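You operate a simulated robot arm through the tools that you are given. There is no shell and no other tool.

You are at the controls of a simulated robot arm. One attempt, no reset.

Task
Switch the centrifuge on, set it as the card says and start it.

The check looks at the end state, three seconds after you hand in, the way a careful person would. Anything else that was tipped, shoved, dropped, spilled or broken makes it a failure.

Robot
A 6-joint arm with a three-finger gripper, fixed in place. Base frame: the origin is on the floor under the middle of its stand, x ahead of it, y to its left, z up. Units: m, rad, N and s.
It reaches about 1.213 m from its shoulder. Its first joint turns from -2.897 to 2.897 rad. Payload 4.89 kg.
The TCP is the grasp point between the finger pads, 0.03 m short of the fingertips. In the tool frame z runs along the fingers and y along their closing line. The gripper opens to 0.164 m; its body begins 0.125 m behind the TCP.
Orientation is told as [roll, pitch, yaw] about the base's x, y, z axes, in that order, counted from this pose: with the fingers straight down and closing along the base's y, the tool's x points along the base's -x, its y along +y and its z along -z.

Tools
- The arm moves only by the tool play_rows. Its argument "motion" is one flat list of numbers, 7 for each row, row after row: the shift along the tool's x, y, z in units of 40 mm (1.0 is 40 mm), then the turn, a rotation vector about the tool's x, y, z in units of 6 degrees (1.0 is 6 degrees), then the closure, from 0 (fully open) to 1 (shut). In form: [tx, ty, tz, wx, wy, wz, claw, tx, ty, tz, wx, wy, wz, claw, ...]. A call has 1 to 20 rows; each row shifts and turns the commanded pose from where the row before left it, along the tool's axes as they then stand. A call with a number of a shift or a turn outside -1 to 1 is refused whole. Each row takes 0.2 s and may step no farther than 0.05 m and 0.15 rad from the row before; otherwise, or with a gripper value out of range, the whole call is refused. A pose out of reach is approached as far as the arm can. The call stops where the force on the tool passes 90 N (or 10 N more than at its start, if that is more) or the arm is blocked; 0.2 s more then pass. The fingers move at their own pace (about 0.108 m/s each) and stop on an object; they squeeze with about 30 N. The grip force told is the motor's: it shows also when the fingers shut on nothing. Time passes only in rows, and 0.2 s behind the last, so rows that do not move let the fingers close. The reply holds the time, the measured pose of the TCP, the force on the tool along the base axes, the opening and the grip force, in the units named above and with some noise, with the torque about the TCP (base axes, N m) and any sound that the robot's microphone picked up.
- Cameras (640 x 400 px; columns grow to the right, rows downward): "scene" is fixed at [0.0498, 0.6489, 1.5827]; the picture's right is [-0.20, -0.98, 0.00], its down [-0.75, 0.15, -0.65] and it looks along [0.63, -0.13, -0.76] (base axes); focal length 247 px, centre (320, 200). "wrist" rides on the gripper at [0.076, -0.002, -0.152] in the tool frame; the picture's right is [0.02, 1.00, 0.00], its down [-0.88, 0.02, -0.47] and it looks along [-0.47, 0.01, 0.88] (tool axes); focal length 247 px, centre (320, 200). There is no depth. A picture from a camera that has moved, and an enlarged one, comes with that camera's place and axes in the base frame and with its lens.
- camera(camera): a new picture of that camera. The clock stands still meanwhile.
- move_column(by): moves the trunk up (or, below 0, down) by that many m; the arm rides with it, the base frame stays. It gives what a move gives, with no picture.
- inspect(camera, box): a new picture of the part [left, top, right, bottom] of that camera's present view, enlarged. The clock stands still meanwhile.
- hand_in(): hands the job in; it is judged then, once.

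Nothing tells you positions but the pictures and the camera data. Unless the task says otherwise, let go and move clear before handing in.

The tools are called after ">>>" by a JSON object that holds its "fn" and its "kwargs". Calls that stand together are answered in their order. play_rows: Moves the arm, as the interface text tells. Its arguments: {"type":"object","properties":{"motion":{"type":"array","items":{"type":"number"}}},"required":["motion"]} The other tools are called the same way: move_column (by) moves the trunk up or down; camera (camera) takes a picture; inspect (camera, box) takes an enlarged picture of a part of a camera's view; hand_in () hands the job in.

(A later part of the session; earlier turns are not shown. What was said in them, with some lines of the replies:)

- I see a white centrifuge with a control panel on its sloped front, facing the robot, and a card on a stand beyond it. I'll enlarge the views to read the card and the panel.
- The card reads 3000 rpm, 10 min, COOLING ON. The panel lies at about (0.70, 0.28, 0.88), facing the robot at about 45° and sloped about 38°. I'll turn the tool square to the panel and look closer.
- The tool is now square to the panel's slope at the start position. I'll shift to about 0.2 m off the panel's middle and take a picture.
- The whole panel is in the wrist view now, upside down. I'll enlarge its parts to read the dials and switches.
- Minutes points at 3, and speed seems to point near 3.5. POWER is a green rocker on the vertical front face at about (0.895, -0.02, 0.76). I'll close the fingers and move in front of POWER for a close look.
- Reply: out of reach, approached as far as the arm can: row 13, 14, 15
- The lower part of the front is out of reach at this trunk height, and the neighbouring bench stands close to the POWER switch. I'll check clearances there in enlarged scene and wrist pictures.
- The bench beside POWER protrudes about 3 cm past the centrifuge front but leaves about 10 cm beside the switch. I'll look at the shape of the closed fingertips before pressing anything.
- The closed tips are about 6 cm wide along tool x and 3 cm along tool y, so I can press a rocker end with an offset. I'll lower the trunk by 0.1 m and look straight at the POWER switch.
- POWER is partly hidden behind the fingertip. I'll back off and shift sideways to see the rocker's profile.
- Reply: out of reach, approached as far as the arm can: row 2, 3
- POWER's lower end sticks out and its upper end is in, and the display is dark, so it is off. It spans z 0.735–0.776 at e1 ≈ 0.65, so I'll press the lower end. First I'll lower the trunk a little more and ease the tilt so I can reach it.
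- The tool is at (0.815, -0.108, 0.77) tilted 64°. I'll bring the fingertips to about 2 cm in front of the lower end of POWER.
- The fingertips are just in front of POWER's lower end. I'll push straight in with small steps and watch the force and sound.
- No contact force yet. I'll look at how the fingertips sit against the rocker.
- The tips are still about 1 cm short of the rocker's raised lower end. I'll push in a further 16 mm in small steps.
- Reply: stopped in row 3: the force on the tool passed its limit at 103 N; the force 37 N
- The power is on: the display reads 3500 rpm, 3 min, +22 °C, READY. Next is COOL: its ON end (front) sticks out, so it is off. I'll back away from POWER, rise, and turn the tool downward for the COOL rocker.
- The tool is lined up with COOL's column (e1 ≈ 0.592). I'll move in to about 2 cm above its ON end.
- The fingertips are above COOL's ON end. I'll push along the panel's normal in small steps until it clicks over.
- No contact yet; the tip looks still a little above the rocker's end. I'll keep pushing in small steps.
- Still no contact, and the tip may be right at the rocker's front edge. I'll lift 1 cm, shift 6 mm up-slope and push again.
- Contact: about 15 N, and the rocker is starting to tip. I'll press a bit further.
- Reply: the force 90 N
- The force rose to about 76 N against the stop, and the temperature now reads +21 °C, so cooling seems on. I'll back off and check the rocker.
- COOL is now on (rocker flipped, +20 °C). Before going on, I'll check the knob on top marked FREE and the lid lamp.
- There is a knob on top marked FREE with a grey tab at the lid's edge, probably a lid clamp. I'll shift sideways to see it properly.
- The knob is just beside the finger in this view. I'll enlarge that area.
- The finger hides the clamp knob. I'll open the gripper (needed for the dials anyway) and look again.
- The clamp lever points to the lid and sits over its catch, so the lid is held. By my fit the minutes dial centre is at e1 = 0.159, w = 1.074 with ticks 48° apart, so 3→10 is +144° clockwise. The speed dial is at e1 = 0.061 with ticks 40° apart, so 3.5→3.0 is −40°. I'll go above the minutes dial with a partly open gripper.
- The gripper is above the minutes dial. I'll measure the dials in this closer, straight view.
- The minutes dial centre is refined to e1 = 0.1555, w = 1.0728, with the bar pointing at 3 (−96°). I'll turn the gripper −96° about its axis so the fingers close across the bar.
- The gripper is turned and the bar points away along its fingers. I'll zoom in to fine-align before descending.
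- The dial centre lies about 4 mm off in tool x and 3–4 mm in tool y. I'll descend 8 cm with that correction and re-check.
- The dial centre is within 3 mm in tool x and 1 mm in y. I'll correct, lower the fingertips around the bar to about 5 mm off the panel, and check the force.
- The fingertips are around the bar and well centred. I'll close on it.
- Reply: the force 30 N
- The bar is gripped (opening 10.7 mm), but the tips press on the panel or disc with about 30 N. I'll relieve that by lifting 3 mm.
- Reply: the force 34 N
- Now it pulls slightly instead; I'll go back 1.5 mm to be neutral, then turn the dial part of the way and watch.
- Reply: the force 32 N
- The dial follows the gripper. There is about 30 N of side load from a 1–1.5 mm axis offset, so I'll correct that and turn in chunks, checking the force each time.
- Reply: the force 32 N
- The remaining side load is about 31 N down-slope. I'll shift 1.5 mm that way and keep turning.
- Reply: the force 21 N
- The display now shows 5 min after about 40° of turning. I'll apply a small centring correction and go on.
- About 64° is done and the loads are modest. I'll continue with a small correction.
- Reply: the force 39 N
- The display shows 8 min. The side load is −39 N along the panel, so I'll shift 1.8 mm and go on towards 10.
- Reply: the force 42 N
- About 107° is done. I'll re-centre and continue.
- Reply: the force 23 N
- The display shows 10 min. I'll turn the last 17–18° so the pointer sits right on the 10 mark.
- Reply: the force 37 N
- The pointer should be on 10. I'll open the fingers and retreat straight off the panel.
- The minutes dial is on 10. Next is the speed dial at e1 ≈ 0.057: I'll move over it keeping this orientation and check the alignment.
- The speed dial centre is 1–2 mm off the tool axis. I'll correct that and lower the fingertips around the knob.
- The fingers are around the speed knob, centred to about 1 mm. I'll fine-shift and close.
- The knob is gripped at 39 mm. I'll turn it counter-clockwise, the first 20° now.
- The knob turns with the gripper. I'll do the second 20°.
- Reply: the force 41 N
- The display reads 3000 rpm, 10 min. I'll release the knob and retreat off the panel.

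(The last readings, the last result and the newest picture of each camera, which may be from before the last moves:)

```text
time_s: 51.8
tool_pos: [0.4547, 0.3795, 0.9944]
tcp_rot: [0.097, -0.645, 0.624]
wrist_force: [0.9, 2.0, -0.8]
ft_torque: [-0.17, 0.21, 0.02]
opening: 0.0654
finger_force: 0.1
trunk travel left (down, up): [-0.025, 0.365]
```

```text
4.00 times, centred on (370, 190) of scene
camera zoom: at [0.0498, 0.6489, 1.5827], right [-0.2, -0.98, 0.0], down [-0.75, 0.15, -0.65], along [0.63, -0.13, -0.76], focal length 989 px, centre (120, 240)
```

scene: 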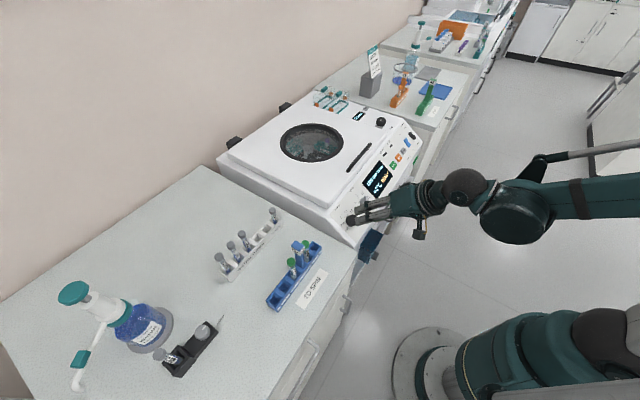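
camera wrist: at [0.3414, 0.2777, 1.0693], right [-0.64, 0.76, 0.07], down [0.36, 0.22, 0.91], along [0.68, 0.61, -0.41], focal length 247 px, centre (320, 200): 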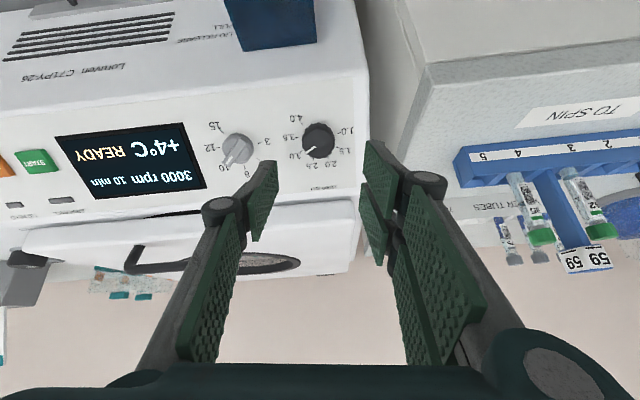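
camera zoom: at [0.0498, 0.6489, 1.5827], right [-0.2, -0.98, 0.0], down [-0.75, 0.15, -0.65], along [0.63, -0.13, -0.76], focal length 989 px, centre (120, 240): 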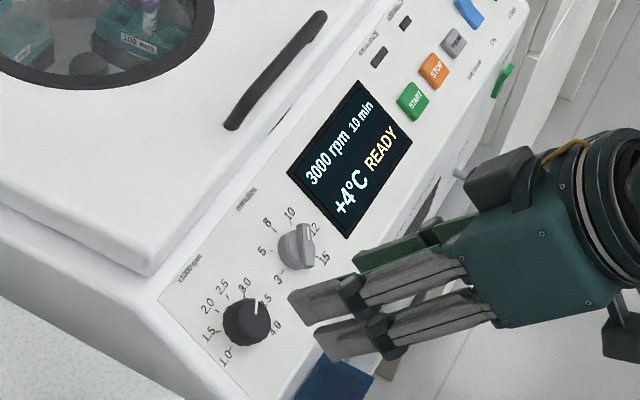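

Both pointers are right: 3.0 and 10. Next is START at e1 ≈ 0.413. I'll square the tool, close the fingers and move above the button.

>>> {"fn": "play_rows", "kwargs": {"motion": [0, 0, 0, 0, 0, -0.617, 1, 0, 0, 0, 0, 0, -0.617, 1, 0.033, -1, 0.083, 0, 0, 0, 1, 0.033, -1, 0.083, 0, 0, 0, 1, 0.033, -1, 0.083, 0, 0, 0, 1, 0.033, -1, 0.083, 0, 0, 0, 1, 0.033, -1, 0.083, 0, 0, 0, 1, 0.033, -1, 0.083, 0, 0, 0, 1, 0.033, -1, 0.083, 0, 0, 0, 1, 0.033, -1, 0.083, 0, 0, 0, 1, 0.033, -1, 0.083, 0, 0, 0, 1]}}

>>> {"fn": "camera", "kwargs": {"camera": "wrist"}}

>>> {"fn": "inspect", "kwargs": {"camera": "wrist", "box": [230, 60, 410, 180]}}

>>> {"fn": "inspect", "kwargs": {"camera": "scene", "box": [350, 110, 450, 190]}}

```text
time_s: 54.2
tool_pos: [0.7178, 0.1324, 0.9612]
tcp_rot: [-0.002, -0.654, 0.787]
wrist_force: [-1.8, 0.9, 0.5]
ft_torque: [-0.13, -0.17, -0.19]
opening: 0.0
finger_force: 30.1
trunk travel left (down, up): [-0.025, 0.365]
```

```text
taken
camera wrist: at [0.6096, 0.0215, 1.0361], right [-0.72, 0.69, -0.01], down [0.28, 0.3, 0.91], along [0.64, 0.65, -0.41], focal length 247 px, centre (320, 200)
```

wrist: 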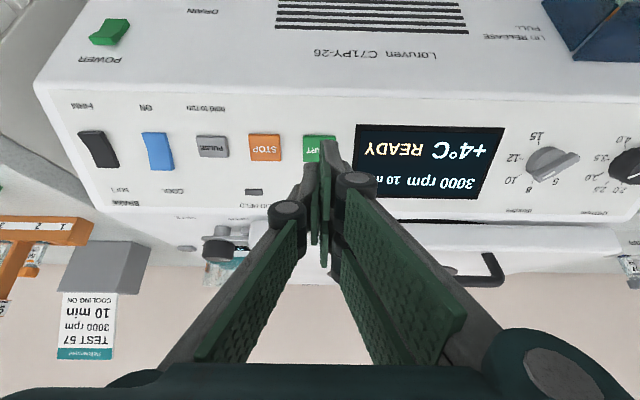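

```text
3.33 times, centred on (320, 120) of wrist
camera zoom: at [0.6096, 0.0215, 1.0361], right [-0.72, 0.69, -0.01], down [0.28, 0.3, 0.91], along [0.64, 0.65, -0.41], focal length 823 px, centre (320, 467)
```

zoom: 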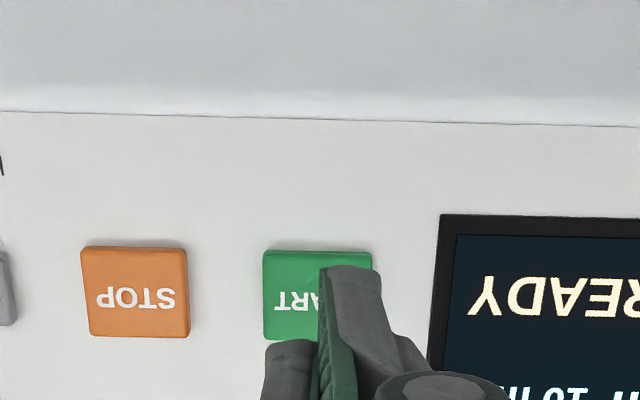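

```text
5.00 times, centred on (400, 150) of scene
camera zoom: at [0.0498, 0.6489, 1.5827], right [-0.2, -0.98, 0.0], down [-0.75, 0.15, -0.65], along [0.63, -0.13, -0.76], focal length 1236 px, centre (-80, 450)
```

zoom: 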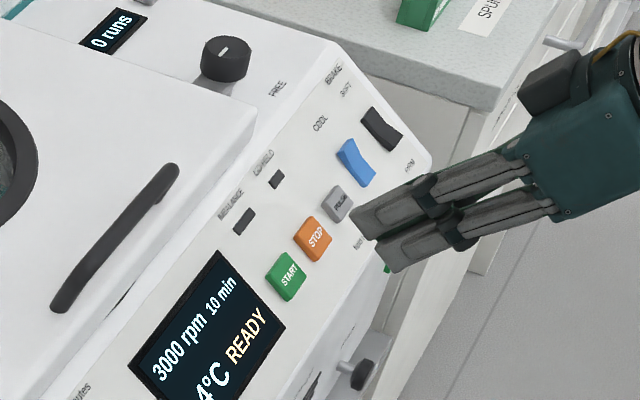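

START is within 2 mm of the tool axis. I'll come down close to it.

>>> {"fn": "play_rows", "kwargs": {"motion": [0.045, -0.04, 0.5, 0, 0, 0, 1, 0, 0, 0.5, 0, 0, 0, 1, 0, 0, 0.5, 0, 0, 0, 1]}}

>>> {"fn": "inspect", "kwargs": {"camera": "scene", "box": [350, 110, 450, 190]}}

>>> {"fn": "inspect", "kwargs": {"camera": "wrist", "box": [230, 80, 410, 200]}}

```text
time_s: 55.0
tool_pos: [0.7437, 0.1538, 0.914]
tcp_rot: [0.0, -0.655, 0.788]
wrist_force: [-0.6, 0.8, 0.7]
ft_torque: [-0.01, -0.07, -0.08]
opening: 0.0002
finger_force: 29.9
trunk travel left (down, up): [-0.025, 0.365]
```

```text
5.00 times, centred on (400, 150) of scene
camera zoom: at [0.0498, 0.6489, 1.5827], right [-0.2, -0.98, 0.0], down [-0.75, 0.15, -0.65], along [0.63, -0.13, -0.76], focal length 1236 px, centre (-80, 450)
```

zoom: 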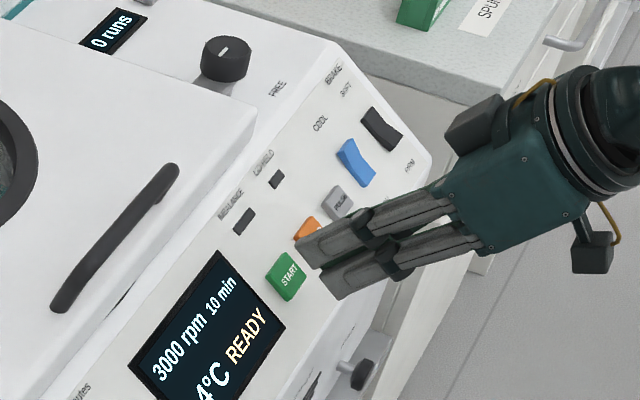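

```text
3.33 times, centred on (320, 140) of wrist
camera zoom: at [0.6352, 0.0447, 0.9881], right [-0.72, 0.69, -0.01], down [0.28, 0.3, 0.91], along [0.64, 0.65, -0.41], focal length 823 px, centre (320, 400)
```

zoom: 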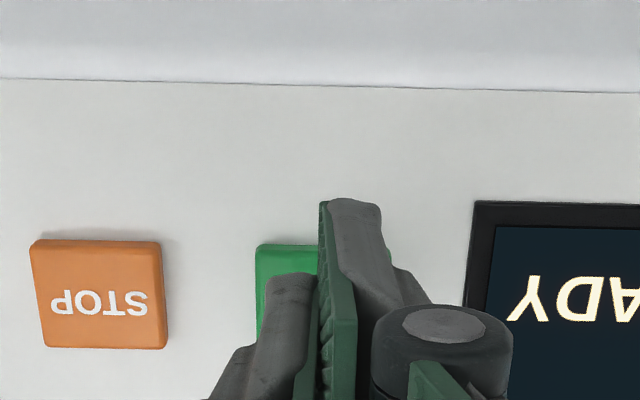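

The fingertips are about 1.5–2 cm above START. I'll press in small steps.

>>> {"fn": "play_rows", "kwargs": {"motion": [0, 0, 0.1, 0, 0, 0, 1, 0, 0, 0.1, 0, 0, 0, 1, 0, 0, 0.075, 0, 0, 0, 1, 0, 0, 0.05, 0, 0, 0, 1, 0, 0, 0.05, 0, 0, 0, 1, 0, 0, 0.05, 0, 0, 0, 1]}}

>>> {"fn": "inspect", "kwargs": {"camera": "scene", "box": [340, 120, 440, 210]}}

```text
time_s: 56.4
tool_pos: [0.7505, 0.1642, 0.9008]
tcp_rot: [0.0, -0.655, 0.786]
wrist_force: [0.0, 0.3, 0.3]
ft_torque: [0.02, -0.02, 0.01]
opening: 0.0
finger_force: 29.9
trunk travel left (down, up): [-0.025, 0.365]
```

```text
4.44 times, centred on (390, 165) of scene
camera zoom: at [0.0498, 0.6489, 1.5827], right [-0.2, -0.98, 0.0], down [-0.75, 0.15, -0.65], along [0.63, -0.13, -0.76], focal length 1099 px, centre (9, 356)
```

zoom: 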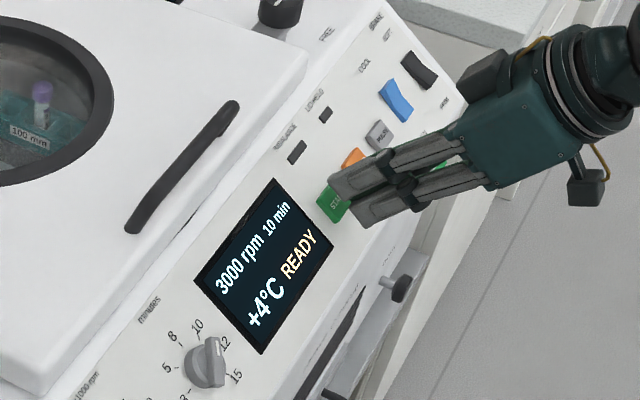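

No contact yet. I'll continue in 2 mm steps.

>>> {"fn": "play_rows", "kwargs": {"motion": [0, 0, 0.05, 0, 0, 0, 1, 0, 0, 0.05, 0, 0, 0, 1, 0, 0, 0.05, 0, 0, 0, 1]}}

>>> {"fn": "inspect", "kwargs": {"camera": "scene", "box": [340, 120, 440, 210]}}

```text
time_s: 57.2
tool_pos: [0.7525, 0.1668, 0.8969]
tcp_rot: [0.0, -0.654, 0.787]
wrist_force: [-0.2, 0.2, 0.8]
ft_torque: [0.0, 0.0, -0.02]
opening: 0.0
finger_force: 29.8
trunk travel left (down, up): [-0.025, 0.365]
```

```text
4.44 times, centred on (390, 165) of scene
camera zoom: at [0.0498, 0.6489, 1.5827], right [-0.2, -0.98, 0.0], down [-0.75, 0.15, -0.65], along [0.63, -0.13, -0.76], focal length 1099 px, centre (9, 356)
```

zoom: 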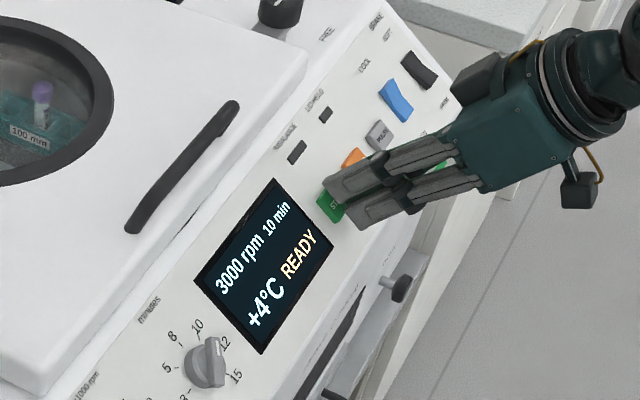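

Still no contact. Continuing in 2 mm steps.

>>> {"fn": "play_rows", "kwargs": {"motion": [0, 0, 0.05, 0, 0, 0, 1, 0, 0, 0.05, 0, 0, 0, 1, 0, 0, 0.05, 0, 0, 0, 1]}}

>>> {"fn": "inspect", "kwargs": {"camera": "scene", "box": [340, 120, 440, 210]}}

```text
time_s: 58.0
tool_pos: [0.7549, 0.1689, 0.891]
tcp_rot: [-0.001, -0.655, 0.787]
wrist_force: [-1.0, -0.7, 1.3]
ft_torque: [-0.03, 0.01, -0.01]
opening: 0.0064
finger_force: 44.9
trunk travel left (down, up): [-0.025, 0.365]
```

```text
4.44 times, centred on (390, 165) of scene
camera zoom: at [0.0498, 0.6489, 1.5827], right [-0.2, -0.98, 0.0], down [-0.75, 0.15, -0.65], along [0.63, -0.13, -0.76], focal length 1099 px, centre (9, 356)
```

zoom: 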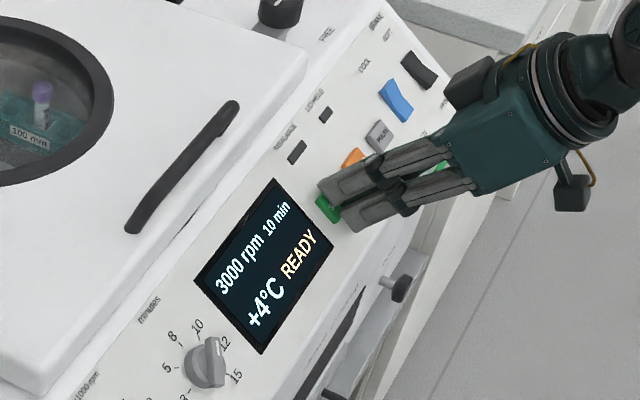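

The fingers have started to touch (slight spread, about 2 N). I'll press further.

>>> {"fn": "play_rows", "kwargs": {"motion": [0, 0, 0.05, 0, 0, 0, 1, 0, 0, 0.05, 0, 0, 0, 1]}}

>>> {"fn": "inspect", "kwargs": {"camera": "scene", "box": [340, 120, 440, 210]}}

>>> {"fn": "inspect", "kwargs": {"camera": "wrist", "box": [230, 80, 410, 200]}}

```text
time_s: 58.6
tool_pos: [0.7555, 0.1708, 0.8886]
tcp_rot: [0.0, -0.655, 0.786]
wrist_force: [-2.7, -0.7, 8.7]
ft_torque: [0.02, 0.01, 0.04]
opening: 0.0057
finger_force: 45.2
trunk travel left (down, up): [-0.025, 0.365]
heard: click
```

```text
4.44 times, centred on (390, 165) of scene
camera zoom: at [0.0498, 0.6489, 1.5827], right [-0.2, -0.98, 0.0], down [-0.75, 0.15, -0.65], along [0.63, -0.13, -0.76], focal length 1099 px, centre (9, 356)
```

zoom: 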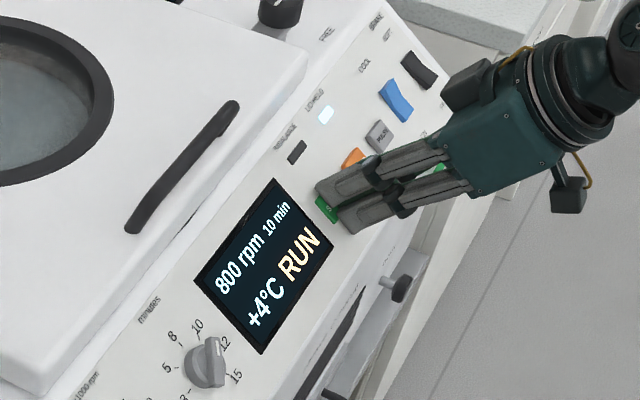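

```text
3.33 times, centred on (320, 140) of wrist
camera zoom: at [0.6489, 0.0603, 0.963], right [-0.72, 0.69, -0.01], down [0.28, 0.3, 0.91], along [0.64, 0.65, -0.41], focal length 823 px, centre (320, 400)
```

zoom: 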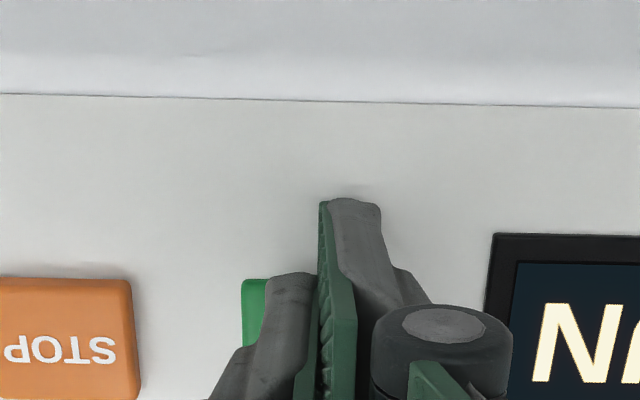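

The centrifuge is running: a click, RUN, 800 rpm and rising, and the LID HELD lamp is lit. I'll retreat straight off the panel.

>>> {"fn": "play_rows", "kwargs": {"motion": [0, 0, -0.5, 0, 0, 0, 1, 0, 0, -0.9, 0, 0, 0, 1, 0, 0, -0.9, 0, 0, 0, 1, 0, 0, -0.9, 0, 0, 0, 1, 0, 0, -0.9, 0, 0, 0, 1, 0, 0, -0.9, 0, 0, 0, 1]}}

>>> {"fn": "inspect", "kwargs": {"camera": "scene", "box": [320, 100, 440, 240]}}

>>> {"fn": "camera", "kwargs": {"camera": "scene"}}

```text
time_s: 60.0
tool_pos: [0.6691, 0.0864, 1.0471]
tcp_rot: [-0.001, -0.652, 0.787]
wrist_force: [2.0, -0.2, 0.5]
ft_torque: [0.02, 0.2, 0.13]
opening: 0.0002
finger_force: 44.8
trunk travel left (down, up): [-0.025, 0.365]
```

```text
2.86 times, centred on (380, 170) of scene
camera zoom: at [0.0498, 0.6489, 1.5827], right [-0.2, -0.98, 0.0], down [-0.75, 0.15, -0.65], along [0.63, -0.13, -0.76], focal length 706 px, centre (149, 286)
```

zoom: 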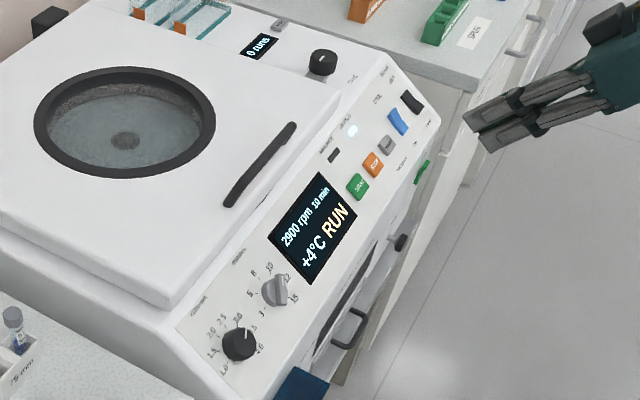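

```text
taken
```

scene: 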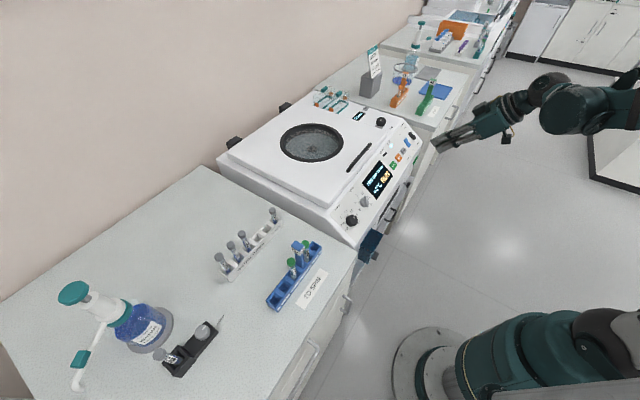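

It is at 2900 rpm with nothing disturbed. I'll wait a few seconds with the gripper opened, clear of the machine, to confirm it holds 3000 rpm.

>>> {"fn": "play_rows", "kwargs": {"motion": [0, 0, -0.8, 0, 0, 0, 0.5, 0, 0, -0.8, 0, 0, 0, 0.5, 0, 0, 0, 0, 0, 0, 0.5, 0, 0, 0, 0, 0, 0, 0.5, 0, 0, 0, 0, 0, 0, 0.5, 0, 0, 0, 0, 0, 0, 0.5, 0, 0, 0, 0, 0, 0, 0.5, 0, 0, 0, 0, 0, 0, 0.5, 0, 0, 0, 0, 0, 0, 0.5, 0, 0, 0, 0, 0, 0, 0.5, 0, 0, 0, 0, 0, 0, 0.5, 0, 0, 0, 0, 0, 0, 0.5, 0, 0, 0, 0, 0, 0, 0.5, 0, 0, 0, 0, 0, 0, 0.5]}}

>>> {"fn": "inspect", "kwargs": {"camera": "scene", "box": [320, 100, 440, 240]}}

>>> {"fn": "inspect", "kwargs": {"camera": "scene", "box": [350, 150, 420, 210]}}

```text
time_s: 63.0
tool_pos: [0.6426, 0.0557, 1.0987]
tcp_rot: [0.0, -0.655, 0.785]
wrist_force: [-0.9, -0.2, 0.1]
ft_torque: [0.03, -0.02, -0.02]
opening: 0.082
finger_force: 0.1
trunk travel left (down, up): [-0.025, 0.365]
```

```text
2.86 times, centred on (380, 170) of scene
camera zoom: at [0.0498, 0.6489, 1.5827], right [-0.2, -0.98, 0.0], down [-0.75, 0.15, -0.65], along [0.63, -0.13, -0.76], focal length 706 px, centre (149, 286)
```

zoom: 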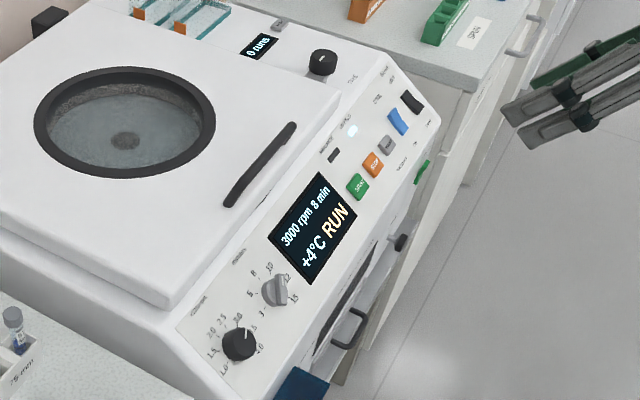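

```text
6.67 times, centred on (385, 180) of scene
camera zoom: at [0.0498, 0.6489, 1.5827], right [-0.2, -0.98, 0.0], down [-0.75, 0.15, -0.65], along [0.63, -0.13, -0.76], focal length 1648 px, centre (-113, 333)
```

zoom: 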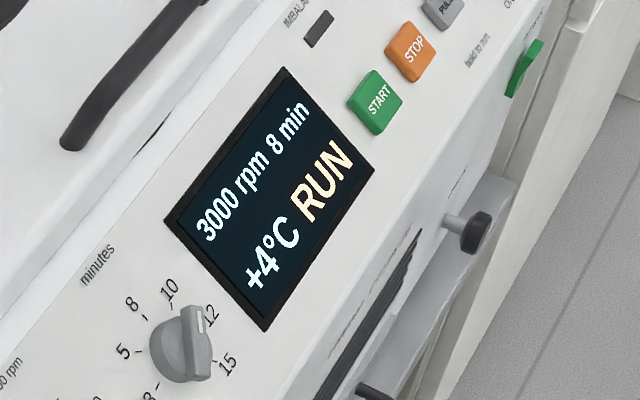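

It is running at 3000 rpm and +4 °C, with the timer counting down from 10 min and no imbalance lamp. The arm is clear and nothing else was moved, so I'll hand in now.

>>> {"fn": "hand_in", "kwargs": {}}

```text
The job is handed in.
```

The centrifuge is switched on, set as the card says and running. I handed the job in with the arm clear of the machine.

| Card | Last reading before hand-in |
|---|---|
| 3000 rpm | 3000 rpm, up to speed |
| 10 min | Dial on 10; the timer had counted down to 8 min |
| Cooling on | COOL rocker flipped to ON; the temperature fell from +22 °C to +4 °C |

The display showed RUN, the LID HELD lamp was lit and the IMBALANCE lamp stayed dark. In the pictures, nothing on the benches or the machine had been moved or knocked over.

- **Timer:** it counts down faster than real time, about 2 minutes of the setting in the first 4–5 seconds.
- **POWER press:** the force on the tool peaked at about 103 N and stopped that move. The switch worked normally, and I saw no damage.
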